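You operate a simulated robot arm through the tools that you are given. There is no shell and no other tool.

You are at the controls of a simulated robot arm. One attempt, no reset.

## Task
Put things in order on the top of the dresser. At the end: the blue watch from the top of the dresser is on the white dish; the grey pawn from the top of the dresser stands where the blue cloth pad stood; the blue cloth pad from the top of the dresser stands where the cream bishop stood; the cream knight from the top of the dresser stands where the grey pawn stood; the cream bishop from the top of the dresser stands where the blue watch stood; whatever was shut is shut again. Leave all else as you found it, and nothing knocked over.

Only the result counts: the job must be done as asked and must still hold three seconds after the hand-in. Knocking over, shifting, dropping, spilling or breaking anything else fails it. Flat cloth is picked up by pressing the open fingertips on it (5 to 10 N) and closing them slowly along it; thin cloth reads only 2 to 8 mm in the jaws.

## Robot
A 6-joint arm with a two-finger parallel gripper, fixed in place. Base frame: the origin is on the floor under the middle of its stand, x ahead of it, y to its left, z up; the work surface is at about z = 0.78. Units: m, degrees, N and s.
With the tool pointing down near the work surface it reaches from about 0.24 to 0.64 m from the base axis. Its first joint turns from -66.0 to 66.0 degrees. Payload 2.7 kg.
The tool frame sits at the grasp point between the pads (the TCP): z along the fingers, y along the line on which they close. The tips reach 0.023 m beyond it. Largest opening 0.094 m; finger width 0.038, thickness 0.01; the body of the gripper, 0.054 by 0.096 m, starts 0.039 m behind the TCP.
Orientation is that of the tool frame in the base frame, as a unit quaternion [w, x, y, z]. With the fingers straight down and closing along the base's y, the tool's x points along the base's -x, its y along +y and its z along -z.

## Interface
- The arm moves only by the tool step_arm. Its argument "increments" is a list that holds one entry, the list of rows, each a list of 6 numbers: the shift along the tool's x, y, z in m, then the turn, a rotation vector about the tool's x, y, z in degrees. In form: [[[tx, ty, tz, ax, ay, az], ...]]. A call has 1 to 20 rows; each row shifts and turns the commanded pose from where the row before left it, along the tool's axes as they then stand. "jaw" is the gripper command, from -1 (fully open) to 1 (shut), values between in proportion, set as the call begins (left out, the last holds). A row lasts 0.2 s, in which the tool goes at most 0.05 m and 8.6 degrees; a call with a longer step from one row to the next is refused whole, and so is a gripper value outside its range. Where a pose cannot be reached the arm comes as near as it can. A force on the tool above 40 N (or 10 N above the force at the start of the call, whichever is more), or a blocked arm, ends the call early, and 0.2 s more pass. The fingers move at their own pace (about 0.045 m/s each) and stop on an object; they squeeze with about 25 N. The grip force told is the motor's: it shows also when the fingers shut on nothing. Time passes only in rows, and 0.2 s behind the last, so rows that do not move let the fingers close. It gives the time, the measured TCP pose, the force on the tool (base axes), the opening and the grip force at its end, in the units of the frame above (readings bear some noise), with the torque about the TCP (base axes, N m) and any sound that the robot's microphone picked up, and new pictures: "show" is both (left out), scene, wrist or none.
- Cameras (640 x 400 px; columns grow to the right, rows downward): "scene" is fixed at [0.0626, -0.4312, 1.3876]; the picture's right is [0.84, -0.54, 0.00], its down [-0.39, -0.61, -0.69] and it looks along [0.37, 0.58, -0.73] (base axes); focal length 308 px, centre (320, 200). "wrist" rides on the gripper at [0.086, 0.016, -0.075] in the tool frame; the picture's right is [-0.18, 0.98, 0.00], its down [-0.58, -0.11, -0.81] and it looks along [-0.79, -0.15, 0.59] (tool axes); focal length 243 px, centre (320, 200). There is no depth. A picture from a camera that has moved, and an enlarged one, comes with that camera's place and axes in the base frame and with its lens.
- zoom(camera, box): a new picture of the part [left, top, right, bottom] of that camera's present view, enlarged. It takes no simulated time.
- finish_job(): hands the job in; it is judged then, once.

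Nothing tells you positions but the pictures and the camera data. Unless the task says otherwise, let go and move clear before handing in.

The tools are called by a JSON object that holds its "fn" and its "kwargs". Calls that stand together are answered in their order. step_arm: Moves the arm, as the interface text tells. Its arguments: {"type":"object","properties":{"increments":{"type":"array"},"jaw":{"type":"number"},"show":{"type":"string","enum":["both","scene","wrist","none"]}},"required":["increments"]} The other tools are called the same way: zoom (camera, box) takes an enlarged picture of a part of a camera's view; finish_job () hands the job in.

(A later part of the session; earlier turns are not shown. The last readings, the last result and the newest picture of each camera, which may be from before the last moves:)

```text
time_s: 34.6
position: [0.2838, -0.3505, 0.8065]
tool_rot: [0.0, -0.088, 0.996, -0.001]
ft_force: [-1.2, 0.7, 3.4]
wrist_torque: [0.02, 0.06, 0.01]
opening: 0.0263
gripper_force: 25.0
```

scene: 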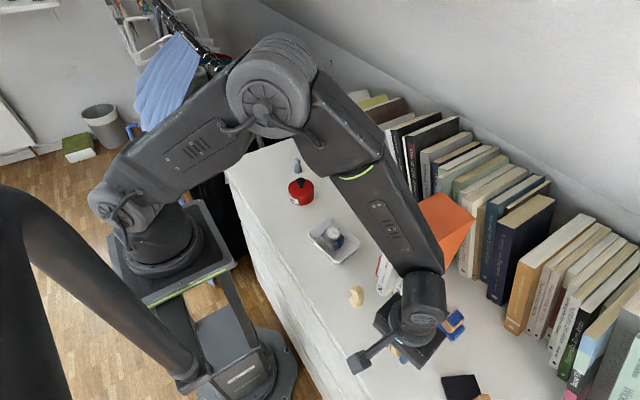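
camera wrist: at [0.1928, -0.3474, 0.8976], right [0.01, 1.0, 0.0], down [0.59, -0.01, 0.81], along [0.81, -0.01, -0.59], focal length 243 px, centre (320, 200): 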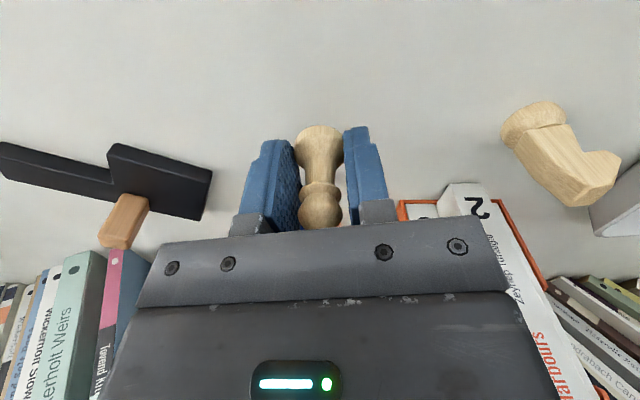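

Light contact at 3.4 N. Opening the jaw to release the bishop.

{"fn": "step_arm", "kwargs": {"increments": [[[0, 0, 0, 0, 0, 0], [0, 0, 0, 0, 0, 0], [0, 0, 0, 0, 0, 0]]], "jaw": -0.15, "show": "wrist"}}

```text
time_s: 35.4
position: [0.2825, -0.3509, 0.8057]
tool_rot: [0.001, -0.086, 0.996, 0.0]
ft_force: [0.8, -0.7, 0.5]
wrist_torque: [-0.02, 0.01, -0.01]
opening: 0.0542
gripper_force: 0.0
camera wrist: at [0.1942, -0.3492, 0.8814], right [0.01, 1.0, 0.0], down [0.59, -0.01, 0.81], along [0.81, -0.01, -0.59], focal length 243 px, centre (320, 200)
```

wrist: 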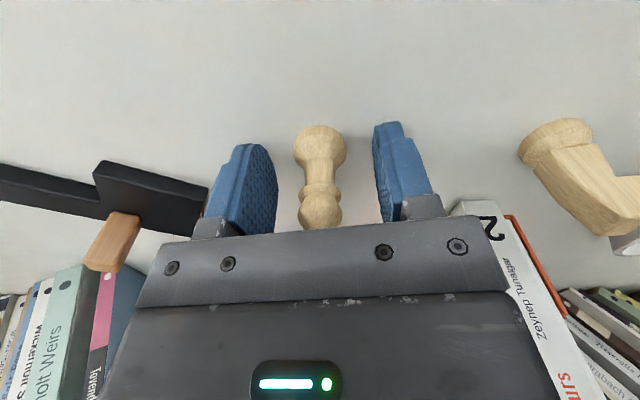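

The bishop stands on the watch's old spot. I'll raise the gripper straight up, and look at the book box to judge clearance for reaching the pad.

{"fn": "step_arm", "kwargs": {"increments": [[[0, 0, -0.01, 0, 0, 0], [0, 0, -0.03, 0, 0, 0], [0, 0, -0.045, 0, 0, 0], [0, 0, -0.045, 0, 0, 0], [0, 0, -0.045, 0, 0, 0], [0, 0, -0.045, 0, 0, 0], [0, 0, -0.045, 0, 0, 0], [0, 0, 0, 0, 0, 0]]], "show": "both"}}

{"fn": "zoom", "kwargs": {"camera": "scene", "box": [360, 180, 500, 310]}}

{"fn": "zoom", "kwargs": {"camera": "scene", "box": [340, 280, 500, 390]}}

```text
time_s: 37.2
position: [0.2834, -0.3517, 1.0713]
tool_rot: [0.001, -0.087, 0.996, 0.0]
ft_force: [-0.6, -0.4, 0.6]
wrist_torque: [0.01, -0.03, 0.0]
opening: 0.0539
gripper_force: 0.0
camera wrist: at [0.1941, -0.3496, 1.1466], right [0.01, 1.0, 0.0], down [0.59, -0.01, 0.81], along [0.81, -0.01, -0.59], focal length 243 px, centre (320, 200)
```

scene: 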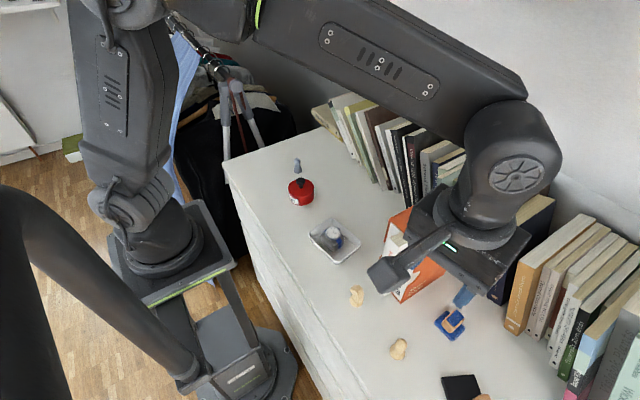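
wrist: 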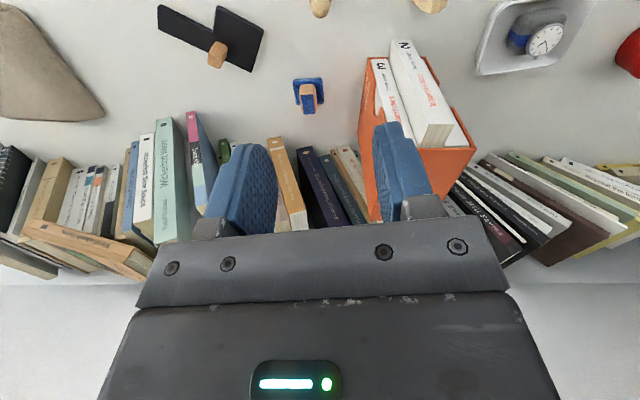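

```text
3.08 times, centred on (430, 245) of scene
camera zoom: at [0.0626, -0.4312, 1.3876], right [0.84, -0.54, 0.0], down [-0.39, -0.61, -0.69], along [0.37, 0.58, -0.73], focal length 946 px, centre (-18, 62)
```

zoom: 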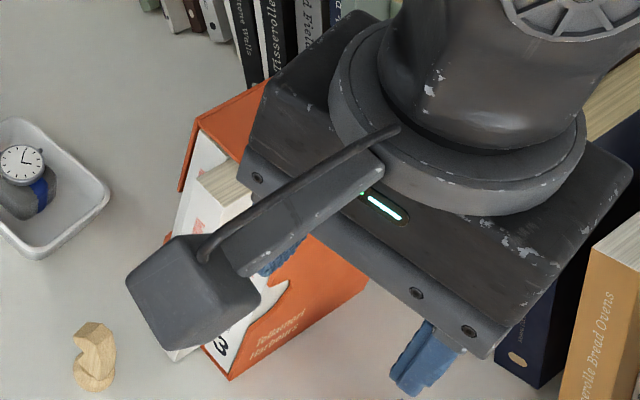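

```text
3.64 times, centred on (420, 335) of scene
camera zoom: at [0.0626, -0.4312, 1.3876], right [0.84, -0.54, 0.0], down [-0.39, -0.61, -0.69], along [0.37, 0.58, -0.73], focal length 1118 px, centre (-44, -291)
```

zoom: 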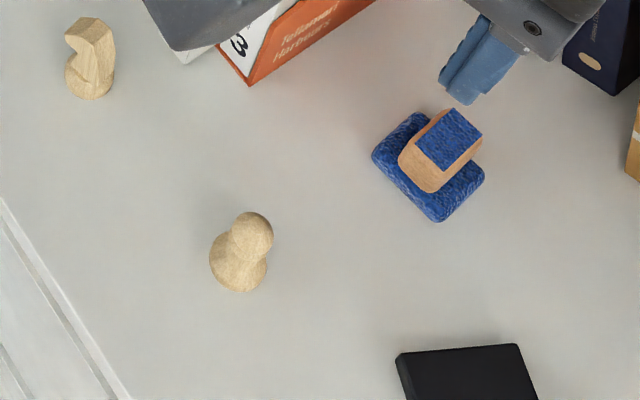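

The bishop stands right on the old watch spot. I need the height of the orange book box before bringing the forearm near it, so I'll zoom in from here.

{"fn": "zoom", "kwargs": {"camera": "wrist", "box": [270, 30, 490, 230]}}

```text
2.00 times, centred on (380, 130) of wrist
camera zoom: at [0.1941, -0.3496, 1.1466], right [0.01, 1.0, 0.0], down [0.59, -0.01, 0.81], along [0.81, -0.01, -0.59], focal length 485 px, centre (200, 340)
```

zoom: 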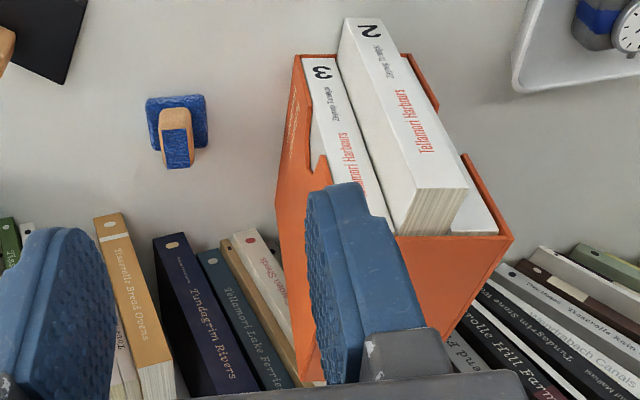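

The box top is at about z = 0.97 and its near side face at y ≈ -0.284, so there is enough room at the pad (0.402, -0.370). I'll move over it at height, turn to yaw 5°, and lower part-way.

{"fn": "step_arm", "kwargs": {"increments": [[[-0.0379, -0.0129, 0, 0, 0, 0], [-0.0379, -0.0129, 0, 0, 0, 0], [-0.0379, -0.0129, 0, 0, 0, 0], [0, 0, 0, 0, 0, 5], [0, 0, 0.04, 0, 0, 0], [0, 0, 0.04, 0, 0, 0], [0, 0, 0.04, 0, 0, 0], [0, 0, 0.04, 0, 0, 0], [0, 0, 0, 0, 0, 0]]], "jaw": -0.4, "show": "both"}}

{"fn": "zoom", "kwargs": {"camera": "wrist", "box": [240, 40, 400, 200]}}

```text
time_s: 39.2
position: [0.3996, -0.3681, 0.9115]
tool_rot: [0.001, -0.043, 0.999, 0.0]
ft_force: [-0.2, 0.6, 0.7]
wrist_torque: [-0.04, -0.02, -0.01]
opening: 0.0657
gripper_force: 0.0
camera wrist: at [0.3121, -0.359, 0.9871], right [0.1, 1.0, 0.0], down [0.59, -0.06, 0.81], along [0.8, -0.08, -0.59], focal length 243 px, centre (320, 200)
```

scene: 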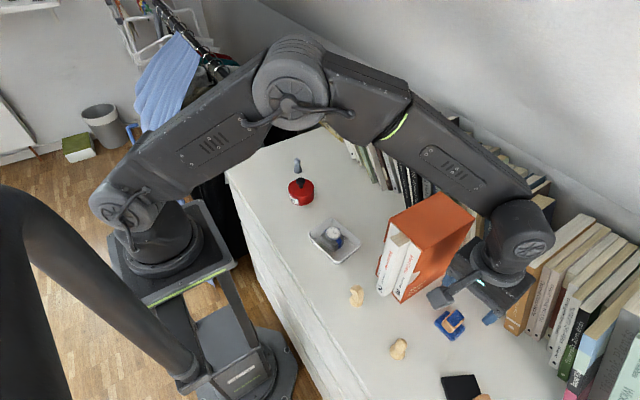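
wrist: 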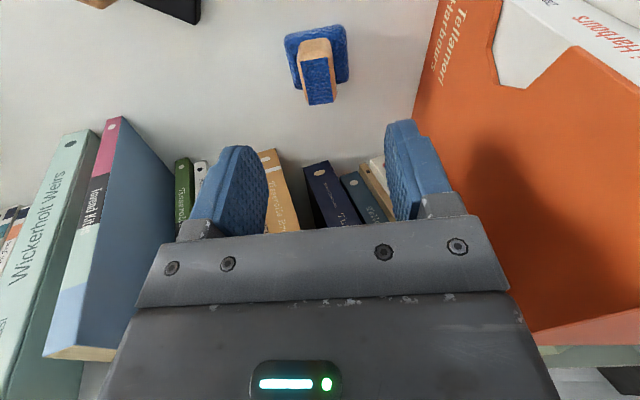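

```text
2.50 times, centred on (320, 120) of wrist
camera zoom: at [0.3121, -0.359, 0.9871], right [0.1, 1.0, 0.0], down [0.59, -0.06, 0.81], along [0.8, -0.08, -0.59], focal length 606 px, centre (320, 400)
```

zoom: 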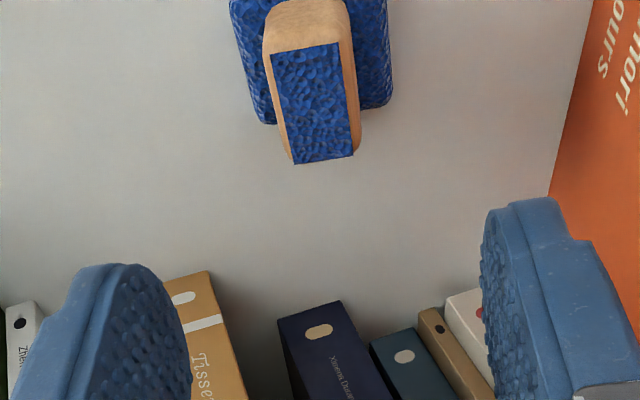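

The block top's centre is about 3 mm forward of the tool axis, and its yaw is nearer 3°. I'll correct and go down so the tips end just above the blue base.

{"fn": "step_arm", "kwargs": {"increments": [[[-0.003, -0.0014, 0, 0, 0, 2], [0, 0, 0.03, 0, 0, 0], [0, 0, 0.03, 0, 0, 0], [0, 0, 0.02, 0, 0, 0], [0, 0, 0.01, 0, 0, 0], [0, 0, 0, 0, 0, 0]]], "show": "both"}}

{"fn": "zoom", "kwargs": {"camera": "wrist", "box": [220, 80, 420, 250]}}

```text
time_s: 40.6
position: [0.4041, -0.3721, 0.8211]
tool_rot: [0.0, -0.026, 1.0, 0.0]
ft_force: [-0.9, 0.0, -0.7]
wrist_torque: [0.0, 0.0, -0.04]
opening: 0.0657
gripper_force: 0.2
camera wrist: at [0.3159, -0.3584, 0.8963], right [0.13, 0.99, 0.0], down [0.58, -0.08, 0.81], along [0.8, -0.11, -0.59], focal length 243 px, centre (320, 200)
```

scene: 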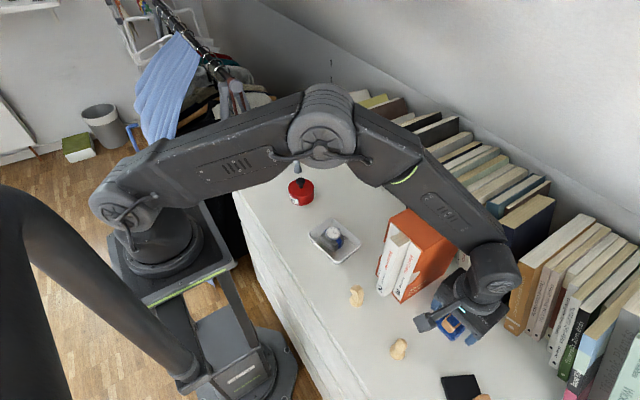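
wrist: 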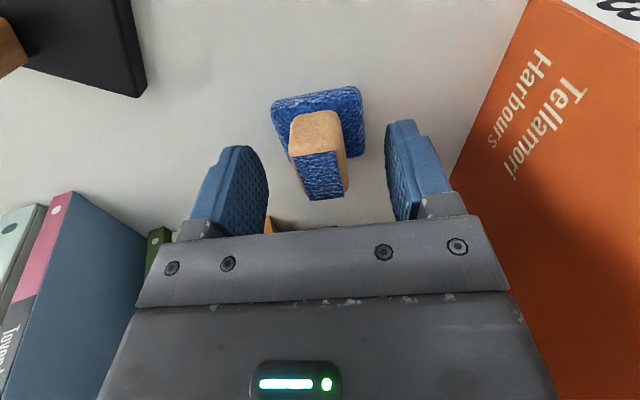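

```text
2.35 times, centred on (320, 165) of wrist
camera zoom: at [0.3159, -0.3584, 0.8963], right [0.13, 0.99, 0.0], down [0.58, -0.08, 0.81], along [0.8, -0.11, -0.59], focal length 571 px, centre (320, 282)
```

zoom: 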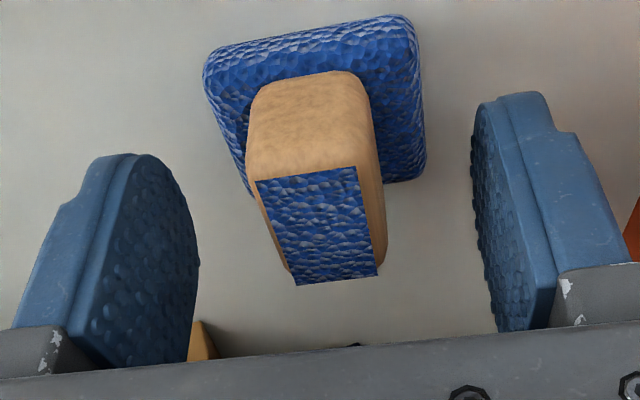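

The block is centred between the fingers, and the tips are just above the blue base. A small move forward and down, then close.

{"fn": "step_arm", "kwargs": {"increments": [[[-0.002, 0, 0.0025, 0, 0, 0], [0, 0, 0, 0, 0, 0]]], "show": "none"}}

{"fn": "step_arm", "kwargs": {"increments": [[[0, 0, 0, 0, 0, 0], [0, 0, 0, 0, 0, 0], [0, 0, 0, 0, 0, 0], [0, 0, 0, 0, 0, 0], [0, 0, 0, 0, 0, 0]]], "jaw": 1, "show": "wrist"}}

{"fn": "zoom", "kwargs": {"camera": "wrist", "box": [220, 80, 420, 250]}}

```text
time_s: 41.2
position: [0.4063, -0.3704, 0.8186]
tool_rot: [0.002, -0.026, 1.0, 0.0]
ft_force: [0.1, 0.0, 0.5]
wrist_torque: [0.04, -0.02, -0.01]
opening: 0.0657
gripper_force: 0.1
```

```text
time_s: 42.4
position: [0.4056, -0.3701, 0.8178]
tool_rot: [0.001, -0.027, 1.0, 0.0]
ft_force: [-0.4, 0.5, 0.1]
wrist_torque: [0.03, -0.03, -0.03]
opening: 0.0229
gripper_force: 24.8
camera wrist: at [0.3177, -0.358, 0.8936], right [0.13, 0.99, 0.0], down [0.58, -0.08, 0.81], along [0.8, -0.11, -0.59], focal length 243 px, centre (320, 200)
```

wrist: 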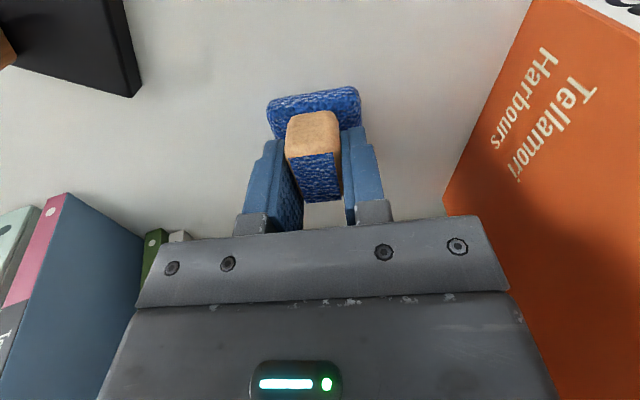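

```text
2.35 times, centred on (320, 165) of wrist
camera zoom: at [0.3177, -0.358, 0.8936], right [0.13, 0.99, 0.0], down [0.58, -0.08, 0.81], along [0.8, -0.11, -0.59], focal length 571 px, centre (320, 282)
```

zoom: 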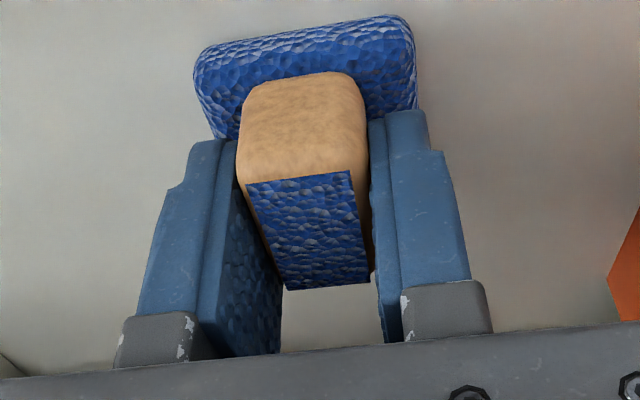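

The block is held at 22.9 mm. I'll lift 3 cm and check whether the base comes with it.

{"fn": "step_arm", "kwargs": {"increments": [[[0, 0, -0.01, 0, 0, 0], [0, 0, -0.02, 0, 0, 0], [0, 0, -0.02, 0, 0, 0], [0, 0, 0, 0, 0, 0]]], "show": "both"}}

{"fn": "zoom", "kwargs": {"camera": "wrist", "box": [220, 40, 420, 250]}}

{"fn": "zoom", "kwargs": {"camera": "scene", "box": [400, 260, 540, 360]}}

```text
time_s: 43.4
position: [0.4052, -0.3714, 0.8679]
tool_rot: [0.001, -0.027, 1.0, 0.0]
ft_force: [0.8, 0.0, -0.3]
wrist_torque: [0.01, -0.01, 0.01]
opening: 0.0233
gripper_force: 25.5
camera wrist: at [0.3175, -0.3583, 0.9433], right [0.13, 0.99, 0.0], down [0.59, -0.08, 0.81], along [0.8, -0.11, -0.59], focal length 243 px, centre (320, 200)
```

scene: 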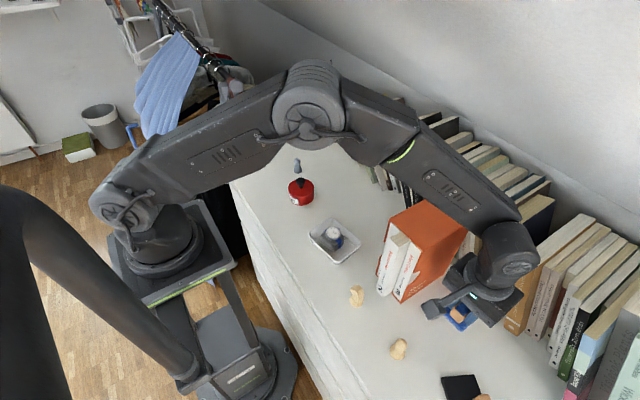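
wrist: 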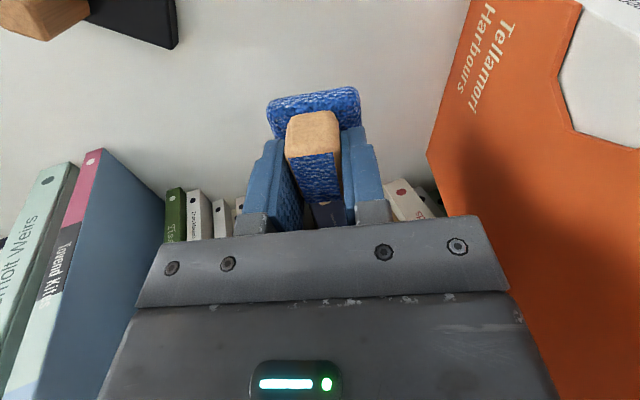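

```text
1.90 times, centred on (320, 145) of wrist
camera zoom: at [0.3175, -0.3583, 0.9433], right [0.13, 0.99, 0.0], down [0.59, -0.08, 0.81], along [0.8, -0.11, -0.59], focal length 462 px, centre (320, 305)
```

zoom: 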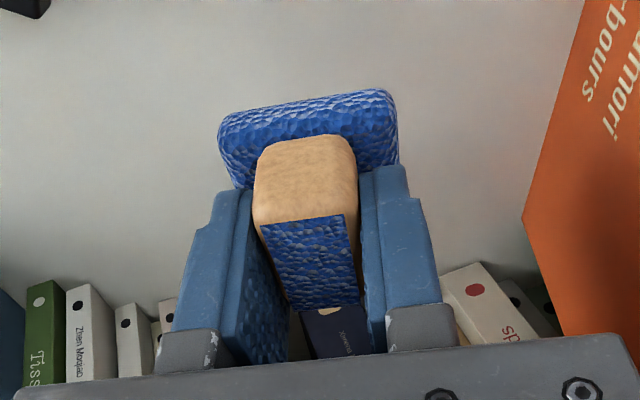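

```text
4.00 times, centred on (470, 310) of scene
camera zoom: at [0.0626, -0.4312, 1.3876], right [0.84, -0.54, 0.0], down [-0.39, -0.61, -0.69], along [0.37, 0.58, -0.73], focal length 1230 px, centre (-280, -240)
```

zoom: 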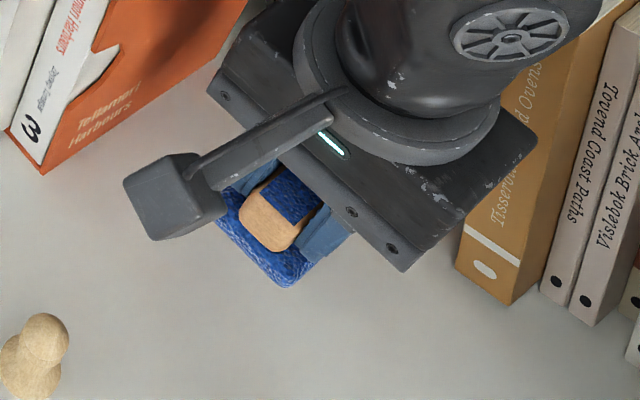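

The whole pad lifts as one piece. I'll raise it above the box height, pull back to x ≈ 0.27, and cross over to the bishop's old end.

{"fn": "step_arm", "kwargs": {"increments": [[[0, 0, -0.0385, 0, 0, 0], [0, 0, -0.0385, 0, 0, 0], [0, 0, -0.0385, 0, 0, 0], [0, 0, -0.0385, 0, 0, 0], [0, 0, -0.0385, 0, 0, 0], [0.0333, 0.0093, 0, 0, 0, 0], [0.0333, 0.0093, 0, 0, 0, 0], [0.0333, 0.0093, 0, 0, 0, 0], [0.0333, 0.0093, 0, 0, 0, 0], [-0.00234, 0.04457, 0, 0, 0, 0], [-0.00234, 0.04457, 0, 0, 0, 0], [-0.00234, 0.04457, 0, 0, 0, 0], [-0.00234, 0.04457, 0, 0, 0, 0], [-0.00234, 0.04457, 0, 0, 0, 0], [-0.00234, 0.04457, 0, 0, 0, 0], [-0.00234, 0.04457, 0, 0, 0, 0], [-0.00234, 0.04457, 0, 0, 0, 0], [-0.00234, 0.04457, 0, 0, 0, 0], [-0.00234, 0.04457, 0, 0, 0, 0], [-0.00234, 0.04457, 0, 0, 0, 0]]], "show": "both"}}

```text
time_s: 47.6
position: [0.2693, 0.152, 1.0606]
tool_rot: [0.001, -0.026, 1.0, 0.0]
ft_force: [-0.1, -0.3, 0.6]
wrist_torque: [0.0, 0.0, -0.05]
opening: 0.0233
gripper_force: 25.4
camera wrist: at [0.1815, 0.1652, 1.136], right [0.13, 0.99, 0.0], down [0.58, -0.08, 0.81], along [0.8, -0.11, -0.59], focal length 243 px, centre (320, 200)
```

scene: 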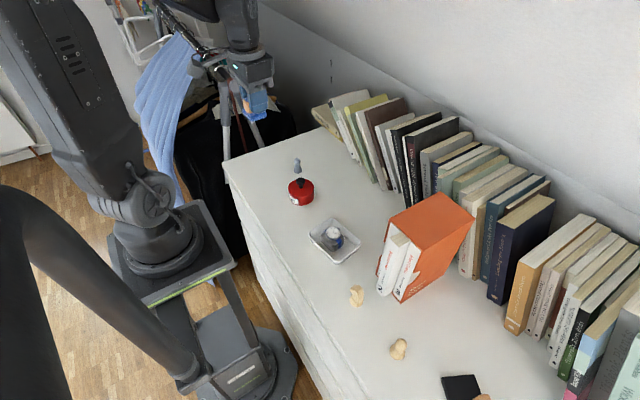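
wrist: 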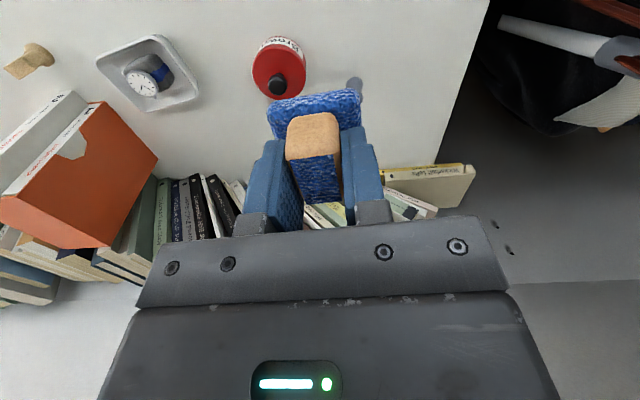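

The pad rides securely; the bishop's old spot is ahead. I'll move over it and come most of the way down.

{"fn": "step_arm", "kwargs": {"increments": [[[-0.01127, 0.0388, 0, 0, 0, 0], [-0.01127, 0.0388, 0, 0, 0, 0], [-0.01127, 0.0388, 0, 0, 0, 0], [0, 0, 0.045, 0, 0, 0], [0, 0, 0.045, 0, 0, 0], [0, 0, 0.045, 0, 0, 0], [0, 0, 0.045, 0, 0, 0], [0, 0, 0.04, 0, 0, 0], [0, 0, 0, 0, 0, 0]]], "show": "both"}}

```text
time_s: 49.6
position: [0.297, 0.2673, 0.8373]
tool_rot: [0.001, -0.026, 1.0, 0.0]
ft_force: [0.0, 0.1, 0.6]
wrist_torque: [0.01, -0.01, 0.0]
opening: 0.0232
gripper_force: 25.1
camera wrist: at [0.2098, 0.2793, 0.912], right [0.13, 0.99, 0.0], down [0.58, -0.08, 0.81], along [0.8, -0.11, -0.59], focal length 243 px, centre (320, 200)
```

scene: 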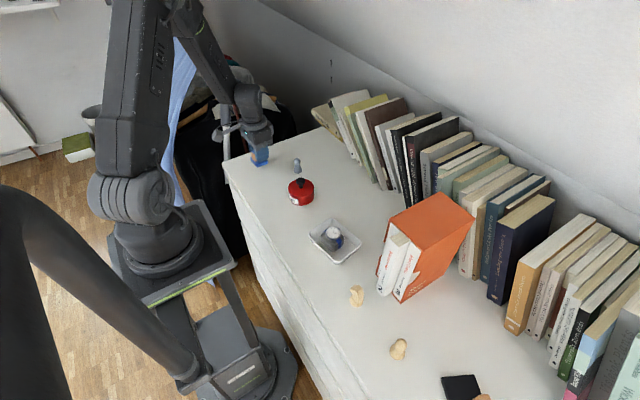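
wrist: 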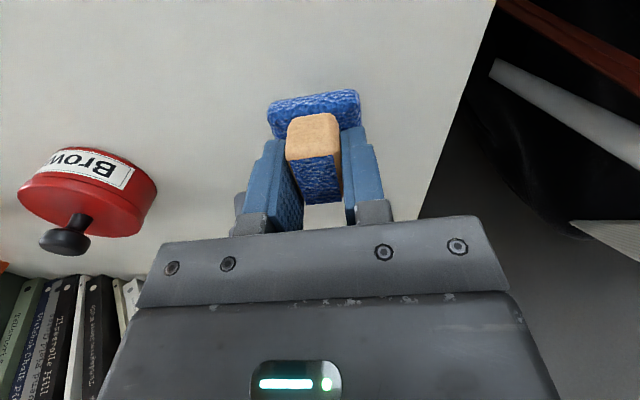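

The pad is level above the spot. I'll shift 3 mm in y and lower to contact.

{"fn": "step_arm", "kwargs": {"increments": [[[-0.0005, 0.003, 0, 0, 0, 0], [0, 0, 0.008, 0, 0, 0], [0, 0, 0.007, 0, 0, 0], [0, 0, 0.002, 0, 0, 0], [0, 0, 0, 0, 0, 0]]], "show": "none"}}

{"fn": "step_arm", "kwargs": {"increments": [[[0, 0, 0.001, 0, 0, 0], [0, 0, 0, 0, 0, 0]]], "show": "none"}}

{"fn": "step_arm", "kwargs": {"increments": [[[0, 0, 0.001, 0, 0, 0], [0, 0, 0, 0, 0, 0]]], "show": "none"}}

```text
time_s: 50.8
position: [0.2988, 0.2728, 0.822]
tool_rot: [0.001, -0.026, 1.0, 0.0]
ft_force: [-0.3, 0.3, -0.3]
wrist_torque: [0.02, 0.02, 0.0]
opening: 0.023
gripper_force: 25.0
```

```text
time_s: 51.4
position: [0.2982, 0.2726, 0.8224]
tool_rot: [0.001, -0.026, 1.0, 0.0]
ft_force: [0.1, -0.3, -0.6]
wrist_torque: [-0.01, 0.0, 0.03]
opening: 0.0235
gripper_force: 24.6
```

```text
time_s: 52.0
position: [0.2988, 0.2733, 0.8208]
tool_rot: [0.001, -0.026, 1.0, 0.001]
ft_force: [0.3, 0.5, -0.4]
wrist_torque: [0.0, 0.01, 0.01]
opening: 0.023
gripper_force: 24.8
```

No contact yet; I'll pull back 2 mm in y and continue down.

{"fn": "step_arm", "kwargs": {"increments": [[[0, -0.002, 0.001, 0, 0, 0], [0, 0, 0, 0, 0, 0]]], "show": "none"}}

{"fn": "step_arm", "kwargs": {"increments": [[[0, 0, 0.001, 0, 0, 0], [0, 0, 0, 0, 0, 0]]], "show": "none"}}

{"fn": "step_arm", "kwargs": {"increments": [[[0, 0, 0.0007, 0, 0, 0], [0, 0, 0, 0, 0, 0]]], "show": "none"}}

```text
time_s: 52.6
position: [0.2979, 0.2706, 0.8201]
tool_rot: [0.001, -0.026, 1.0, 0.0]
ft_force: [0.2, 0.5, -0.2]
wrist_torque: [0.0, 0.01, 0.04]
opening: 0.0232
gripper_force: 25.1
```

```text
time_s: 53.2
position: [0.2983, 0.2699, 0.8203]
tool_rot: [0.001, -0.026, 1.0, 0.001]
ft_force: [-0.3, -0.1, 0.3]
wrist_torque: [-0.03, -0.02, 0.03]
opening: 0.023
gripper_force: 25.3
```

```text
time_s: 53.8
position: [0.2988, 0.27, 0.8186]
tool_rot: [0.0, -0.026, 1.0, 0.0]
ft_force: [0.6, 0.8, -0.7]
wrist_torque: [0.03, -0.03, 0.01]
opening: 0.0234
gripper_force: 25.3
```

{"fn": "step_arm", "kwargs": {"increments": [[[0, 0, 0.0007, 0, 0, 0], [0, 0, 0, 0, 0, 0]]], "show": "none"}}

{"fn": "step_arm", "kwargs": {"increments": [[[0, 0, 0.0007, 0, 0, 0], [0, 0, 0, 0, 0, 0]]], "show": "none"}}

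```text
time_s: 54.4
position: [0.2978, 0.2694, 0.8184]
tool_rot: [0.001, -0.026, 1.0, 0.0]
ft_force: [0.6, 1.5, -1.2]
wrist_torque: [0.03, -0.01, -0.01]
opening: 0.0232
gripper_force: 24.9
```

```text
time_s: 55.0
position: [0.2985, 0.2695, 0.8178]
tool_rot: [0.0, -0.026, 1.0, 0.0]
ft_force: [-1.5, -0.4, 4.1]
wrist_torque: [-0.03, 0.07, -0.01]
opening: 0.0231
gripper_force: 24.8
```

Contact at 4 N, same height as at pick-up. Releasing the pad and lifting straight away.

{"fn": "step_arm", "kwargs": {"increments": [[[0, 0, 0, 0, 0, 0], [0, 0, 0, 0, 0, 0], [0, 0, 0, 0, 0, 0]]], "jaw": -0.25, "show": "none"}}

{"fn": "step_arm", "kwargs": {"increments": [[[0, 0, -0.01, 0, 0, 0], [0, 0, -0.03, 0, 0, 0], [0, 0, -0.045, 0, 0, 0], [0, 0, -0.045, 0, 0, 0], [0, 0, 0, 0, 0, 0]]], "show": "both"}}

{"fn": "zoom", "kwargs": {"camera": "scene", "box": [220, 120, 330, 210]}}

```text
time_s: 55.8
position: [0.2981, 0.2694, 0.8174]
tool_rot: [0.001, -0.027, 1.0, -0.001]
ft_force: [1.1, 0.1, -0.1]
wrist_torque: [0.0, -0.03, -0.02]
opening: 0.0588
gripper_force: 0.1
```

```text
time_s: 57.0
position: [0.2982, 0.27, 0.949]
tool_rot: [0.0, -0.026, 1.0, 0.0]
ft_force: [0.8, 0.3, 0.9]
wrist_torque: [0.01, 0.01, 0.01]
opening: 0.0589
gripper_force: 0.1
camera wrist: at [0.2101, 0.2829, 1.0245], right [0.13, 0.99, 0.0], down [0.58, -0.08, 0.81], along [0.8, -0.11, -0.59], focal length 243 px, centre (320, 200)
```

scene: 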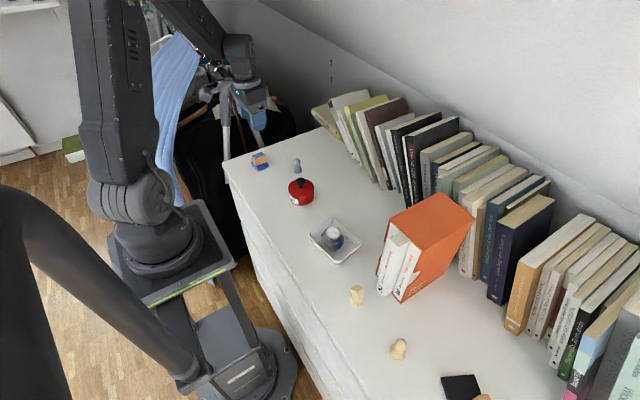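
wrist: 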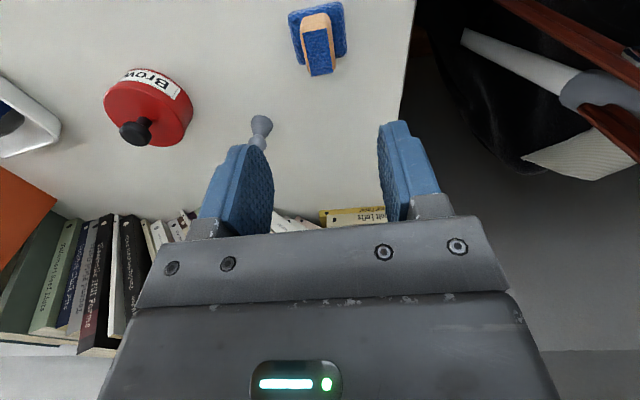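

```text
4.44 times, centred on (275, 165) of scene
camera zoom: at [0.0626, -0.4312, 1.3876], right [0.84, -0.54, 0.0], down [-0.39, -0.61, -0.69], along [0.37, 0.58, -0.73], focal length 1367 px, centre (520, 356)
```

zoom: 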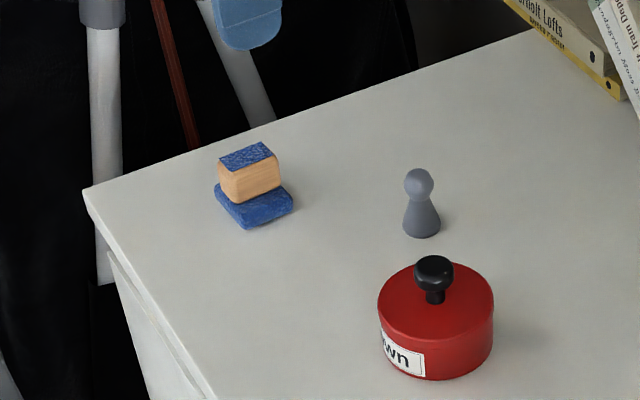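

The pad now stands on the bishop's old spot. Next is the pawn at about (0.380, 0.189), which I'll approach from above.

{"fn": "step_arm", "kwargs": {"increments": [[[-0.0259, -0.0284, 0, 0, 0, 0], [-0.0259, -0.0284, 0, 0, 0, 0], [-0.0259, -0.0284, 0, 0, 0, 0], [0, 0, 0.04, 0, 0, 0], [0, 0, 0.03, 0, 0, 0], [0, 0, 0, 0, 0, 0]]], "show": "both"}}

{"fn": "zoom", "kwargs": {"camera": "wrist", "box": [240, 50, 400, 210]}}

```text
time_s: 58.4
position: [0.3797, 0.1891, 0.8781]
tool_rot: [0.0, -0.026, 1.0, 0.0]
ft_force: [-0.6, -1.6, 0.1]
wrist_torque: [-0.02, -0.03, 0.0]
opening: 0.0589
gripper_force: 0.1
camera wrist: at [0.2921, 0.202, 0.9524], right [0.13, 0.99, 0.0], down [0.58, -0.08, 0.81], along [0.8, -0.11, -0.59], focal length 243 px, centre (320, 200)
```

scene: 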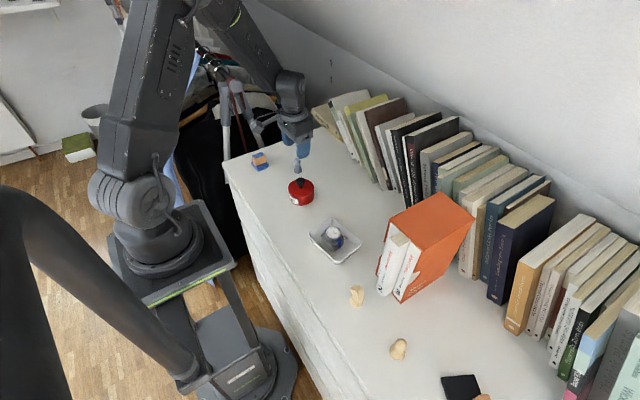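
wrist: 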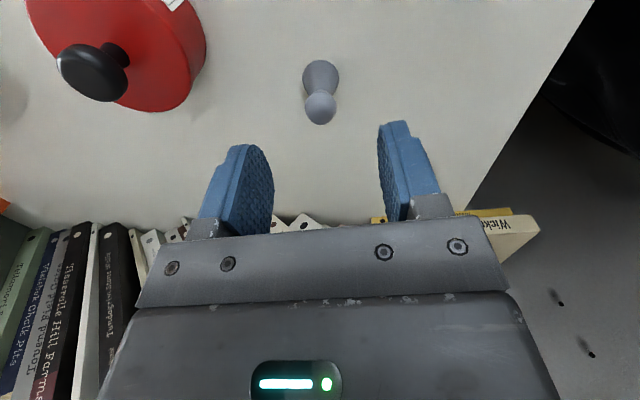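

```text
2.50 times, centred on (320, 130) of wrist
camera zoom: at [0.2921, 0.202, 0.9524], right [0.13, 0.99, 0.0], down [0.58, -0.08, 0.81], along [0.8, -0.11, -0.59], focal length 606 px, centre (320, 375)
```

zoom: 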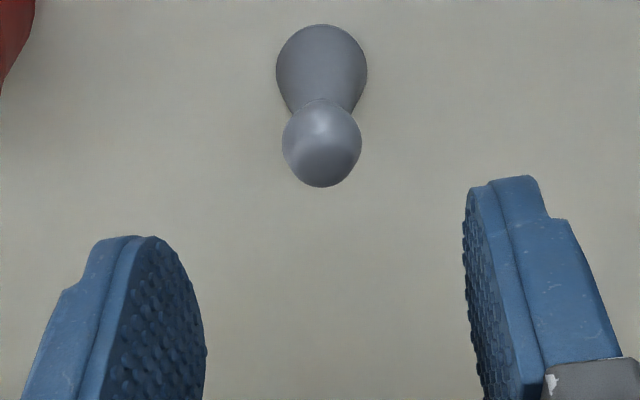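

The pawn is within about 1 mm of the tool axis. I'll lower so the fingertips reach its mid-body, with its head also between the pads, and close.

{"fn": "step_arm", "kwargs": {"increments": [[[-0.001, 0.0003, 0.02, 0, 0, 0], [0, 0, 0.02, 0, 0, 0], [0, 0, 0.018, 0, 0, 0], [0, 0, 0.004, 0, 0, 0], [0, 0, 0, 0, 0, 0]]], "show": "wrist"}}

{"fn": "zoom", "kwargs": {"camera": "wrist", "box": [240, 90, 400, 250]}}

```text
time_s: 59.6
position: [0.3812, 0.1897, 0.8159]
tool_rot: [0.001, -0.026, 1.0, 0.0]
ft_force: [0.3, 0.8, 0.1]
wrist_torque: [0.0, -0.01, 0.0]
opening: 0.0589
gripper_force: 0.0
camera wrist: at [0.294, 0.203, 0.891], right [0.13, 0.99, 0.0], down [0.58, -0.08, 0.81], along [0.8, -0.11, -0.59], focal length 243 px, centre (320, 200)
```

wrist: 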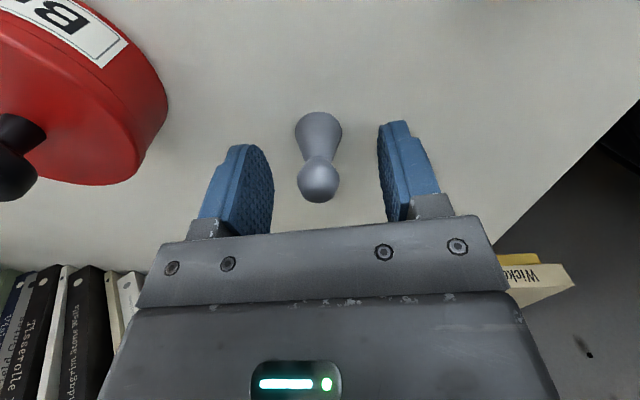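

```text
2.50 times, centred on (320, 170) of wrist
camera zoom: at [0.294, 0.203, 0.891], right [0.13, 0.99, 0.0], down [0.58, -0.08, 0.81], along [0.8, -0.11, -0.59], focal length 606 px, centre (320, 275)
```

zoom: 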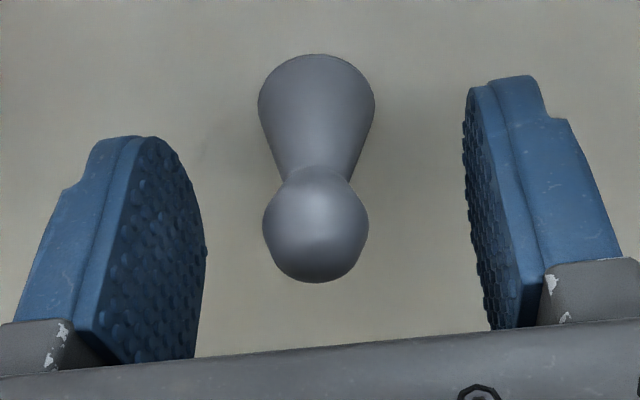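

The pawn is centred between the pads. Closing.

{"fn": "step_arm", "kwargs": {"increments": [[[0, 0, 0, 0, 0, 0], [0, 0, 0, 0, 0, 0], [0, 0, 0, 0, 0, 0], [0, 0, 0, 0, 0, 0], [0, 0, 0, 0, 0, 0]]], "jaw": 1, "show": "wrist"}}

{"fn": "zoom", "kwargs": {"camera": "wrist", "box": [240, 90, 400, 250]}}

```text
time_s: 60.8
position: [0.3815, 0.1902, 0.8161]
tool_rot: [0.002, -0.026, 1.0, -0.001]
ft_force: [0.1, 0.1, -0.7]
wrist_torque: [0.01, -0.01, -0.01]
opening: 0.0188
gripper_force: 25.0
camera wrist: at [0.2939, 0.203, 0.8912], right [0.13, 0.99, 0.0], down [0.58, -0.08, 0.81], along [0.8, -0.11, -0.59], focal length 243 px, centre (320, 200)
```

wrist: 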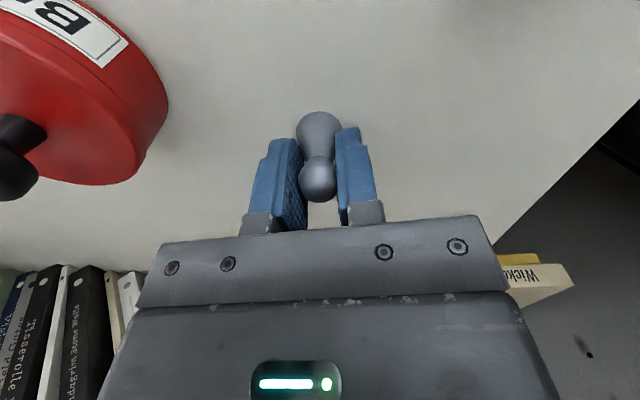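

```text
2.50 times, centred on (320, 170) of wrist
camera zoom: at [0.2939, 0.203, 0.8912], right [0.13, 0.99, 0.0], down [0.58, -0.08, 0.81], along [0.8, -0.11, -0.59], focal length 606 px, centre (320, 275)
```

zoom: 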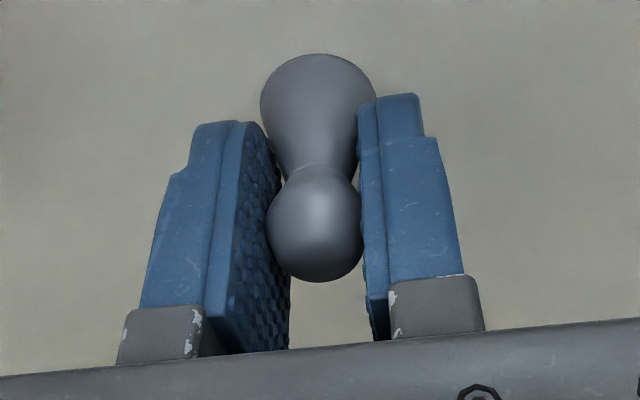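

The pawn is held at head and body (18.8 mm). I'll lift slowly, check the hold, and carry it back across at height.

{"fn": "step_arm", "kwargs": {"increments": [[[0, 0, -0.01, 0, 0, 0], [0, 0, -0.02, 0, 0, 0], [0, 0, -0.03, 0, 0, 0], [0, 0, 0, 0, 0, 0]]], "show": "wrist"}}

```text
time_s: 61.8
position: [0.3838, 0.1918, 0.8778]
tool_rot: [0.0, -0.026, 1.0, 0.0]
ft_force: [0.2, -0.5, -0.3]
wrist_torque: [0.01, 0.0, 0.0]
opening: 0.0185
gripper_force: 24.8
camera wrist: at [0.2965, 0.2039, 0.9527], right [0.13, 0.99, 0.0], down [0.59, -0.08, 0.81], along [0.8, -0.11, -0.59], focal length 243 px, centre (320, 200)
```

wrist: 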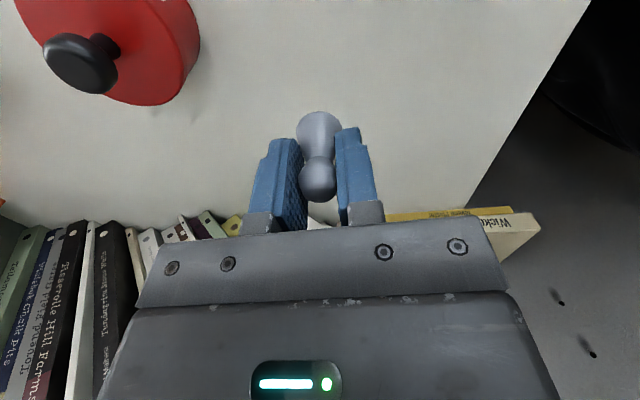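

The pawn is still upright in the grip. Going up and across now.

{"fn": "step_arm", "kwargs": {"increments": [[[0, 0, -0.045, 0, 0, 0], [0, 0, -0.045, 0, 0, 0], [0, 0, -0.045, 0, 0, 0], [0, 0, -0.045, 0, 0, 0], [0.0385, -0.028, 0, 0, 0, 0], [0.0385, -0.028, 0, 0, 0, 0], [0.0385, -0.028, 0, 0, 0, 0], [0.00238, -0.0455, 0, 0, 0, 0], [0.00238, -0.0455, 0, 0, 0, 0], [0.00238, -0.0455, 0, 0, 0, 0], [0.00238, -0.0455, 0, 0, 0, 0], [0.00238, -0.0455, 0, 0, 0, 0], [0.00238, -0.0455, 0, 0, 0, 0], [0.00238, -0.0455, 0, 0, 0, 0], [0.00238, -0.0455, 0, 0, 0, 0], [0.00238, -0.0455, 0, 0, 0, 0], [0, -0.03, 0, 0, 0, 0], [0, 0, 0, 0, 0, 0]]], "show": "both"}}

```text
time_s: 65.6
position: [0.2683, -0.3394, 1.0544]
tool_rot: [0.001, -0.026, 1.0, 0.0]
ft_force: [-0.7, 0.1, -0.9]
wrist_torque: [-0.03, -0.01, -0.02]
opening: 0.0183
gripper_force: 25.2
camera wrist: at [0.1804, -0.3266, 1.1294], right [0.13, 0.99, 0.0], down [0.58, -0.08, 0.81], along [0.8, -0.11, -0.59], focal length 243 px, centre (320, 200)
```

scene: 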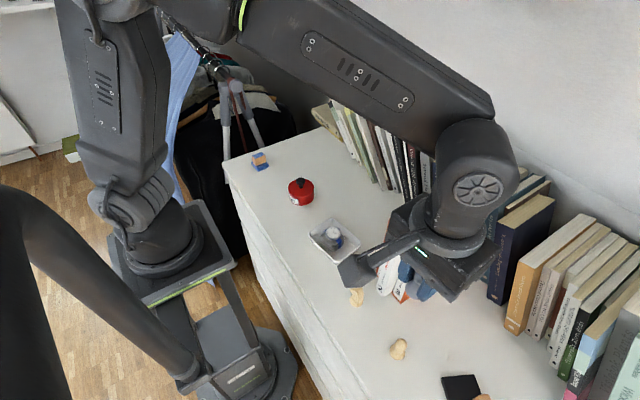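
wrist: 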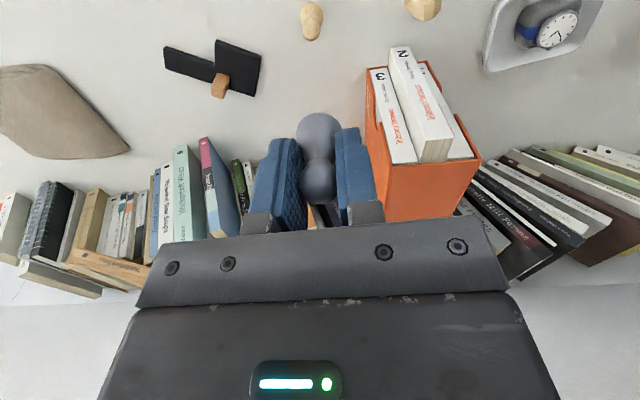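

The pawn is secure. I'll move over the pad's old spot at (0.402, -0.370) and descend most of the way.

{"fn": "step_arm", "kwargs": {"increments": [[[-0.044, -0.0125, 0, 0, 0, 0], [-0.044, -0.0125, 0, 0, 0, 0], [-0.044, -0.0125, 0, 0, 0, 0], [0, 0, 0.0445, 0, 0, 0], [0, 0, 0.0445, 0, 0, 0], [0, 0, 0.0445, 0, 0, 0], [0, 0, 0.0445, 0, 0, 0], [0, 0, 0.04, 0, 0, 0], [0, 0, 0, 0, 0, 0]]], "show": "both"}}

```text
time_s: 67.6
position: [0.4065, -0.3685, 0.8396]
tool_rot: [0.001, -0.027, 1.0, 0.001]
ft_force: [-1.2, 0.3, 0.3]
wrist_torque: [-0.03, 0.0, 0.03]
opening: 0.0183
gripper_force: 24.6
camera wrist: at [0.3182, -0.3557, 0.9137], right [0.13, 0.99, 0.0], down [0.58, -0.08, 0.81], along [0.8, -0.11, -0.59], focal length 243 px, centre (320, 200)
```

scene: 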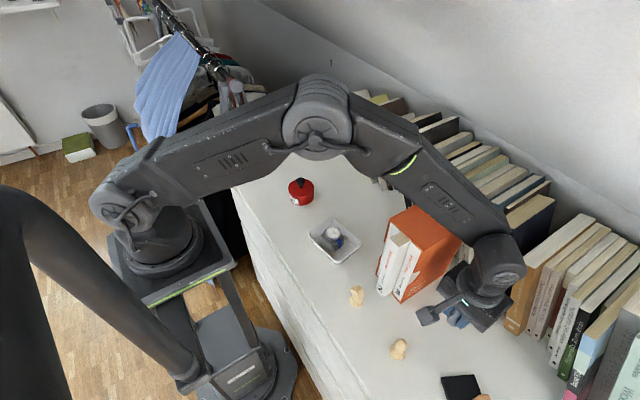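
wrist: 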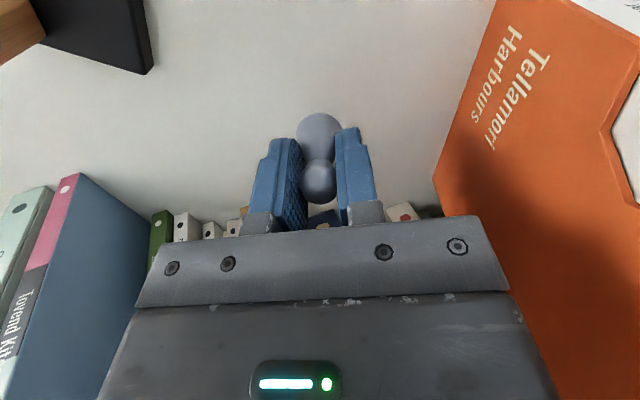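

The pawn is upright and just above the spot. A 2 mm correction, then down slowly.

{"fn": "step_arm", "kwargs": {"increments": [[[0.002, -0.0012, 0, 0, 0, 0], [0, 0, 0.009, 0, 0, 0], [0, 0, 0.008, 0, 0, 0], [0, 0, 0.002, 0, 0, 0], [0, 0, 0, 0, 0, 0]]], "show": "none"}}

{"fn": "step_arm", "kwargs": {"increments": [[[0, 0, 0.001, 0, 0, 0], [0, 0, 0, 0, 0, 0]]], "show": "none"}}

{"fn": "step_arm", "kwargs": {"increments": [[[0, 0, 0.001, 0, 0, 0], [0, 0, 0, 0, 0, 0]]], "show": "none"}}

```text
time_s: 68.8
position: [0.4032, -0.3712, 0.8187]
tool_rot: [0.001, -0.026, 1.0, 0.0]
ft_force: [0.2, -0.4, 0.3]
wrist_torque: [-0.01, -0.04, 0.02]
opening: 0.0187
gripper_force: 25.3
```

```text
time_s: 69.4
position: [0.4049, -0.3711, 0.8179]
tool_rot: [0.001, -0.027, 1.0, 0.0]
ft_force: [1.1, -0.5, 0.2]
wrist_torque: [0.02, 0.01, 0.0]
opening: 0.0185
gripper_force: 25.0
```

```text
time_s: 70.0
position: [0.4053, -0.3706, 0.8173]
tool_rot: [0.001, -0.027, 1.0, 0.001]
ft_force: [0.4, -0.2, -0.2]
wrist_torque: [0.02, -0.02, 0.04]
opening: 0.0184
gripper_force: 25.0
```

{"fn": "step_arm", "kwargs": {"increments": [[[0, 0, 0.0008, 0, 0, 0], [0, 0, 0, 0, 0, 0]]], "show": "none"}}

{"fn": "step_arm", "kwargs": {"increments": [[[0, 0, 0.0008, 0, 0, 0], [0, 0, 0, 0, 0, 0]]], "show": "none"}}

```text
time_s: 70.6
position: [0.4052, -0.3711, 0.8165]
tool_rot: [0.001, -0.027, 1.0, 0.0]
ft_force: [-0.1, -0.4, -0.8]
wrist_torque: [0.02, 0.0, -0.02]
opening: 0.0186
gripper_force: 25.2
```

```text
time_s: 71.2
position: [0.4066, -0.3705, 0.8166]
tool_rot: [0.0, -0.026, 1.0, 0.001]
ft_force: [0.6, 1.3, 2.1]
wrist_torque: [0.03, 0.01, 0.0]
opening: 0.0187
gripper_force: 24.8
```

Contact seems to be starting (2 N). One more tiny step to confirm.

{"fn": "step_arm", "kwargs": {"increments": [[[0, 0, 0.0006, 0, 0, 0], [0, 0, 0, 0, 0, 0]]], "show": "wrist"}}

```text
time_s: 71.8
position: [0.4062, -0.3704, 0.8158]
tool_rot: [0.001, -0.026, 1.0, -0.001]
ft_force: [-1.6, 2.0, 9.8]
wrist_torque: [0.05, 0.1, 0.01]
opening: 0.0187
gripper_force: 24.6
camera wrist: at [0.3175, -0.359, 0.8908], right [0.13, 0.99, 0.0], down [0.58, -0.08, 0.81], along [0.8, -0.11, -0.59], focal length 243 px, centre (320, 200)
```

wrist: 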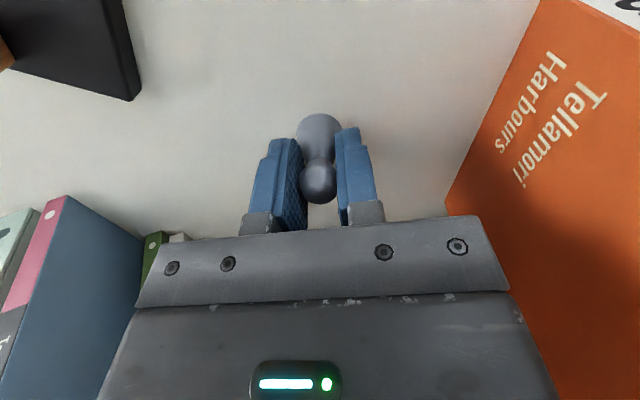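

The pawn is firmly on the surface. Easing half a millimetre and opening the jaw.

{"fn": "step_arm", "kwargs": {"increments": [[[0, 0, -0.0005, 0, 0, 0], [0, 0, 0, 0, 0, 0]]], "show": "none"}}

{"fn": "step_arm", "kwargs": {"increments": [[[0, 0, 0, 0, 0, 0], [0, 0, 0, 0, 0, 0], [0, 0, 0, 0, 0, 0]]], "jaw": -0.2, "show": "wrist"}}

```text
time_s: 72.4
position: [0.405, -0.3717, 0.8161]
tool_rot: [0.0, -0.026, 1.0, 0.0]
ft_force: [1.3, -1.3, 2.8]
wrist_torque: [-0.04, -0.05, -0.01]
opening: 0.0188
gripper_force: 25.4
```

```text
time_s: 73.2
position: [0.4055, -0.3706, 0.8155]
tool_rot: [0.001, -0.026, 1.0, 0.0]
ft_force: [-0.4, 0.0, 0.1]
wrist_torque: [0.0, -0.05, -0.03]
opening: 0.0565
gripper_force: 0.0
camera wrist: at [0.3171, -0.3586, 0.8911], right [0.13, 0.99, 0.0], down [0.58, -0.08, 0.81], along [0.8, -0.11, -0.59], focal length 243 px, centre (320, 200)
```

wrist: 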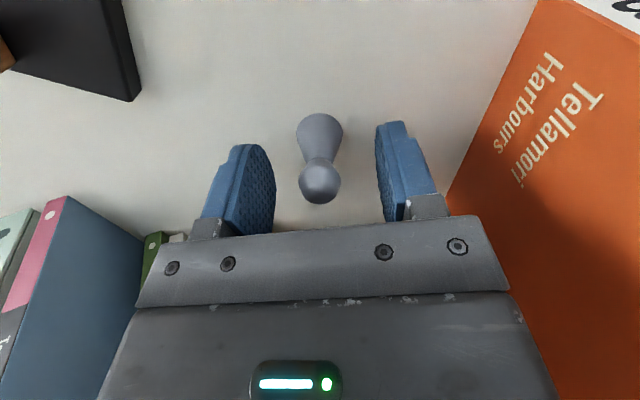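

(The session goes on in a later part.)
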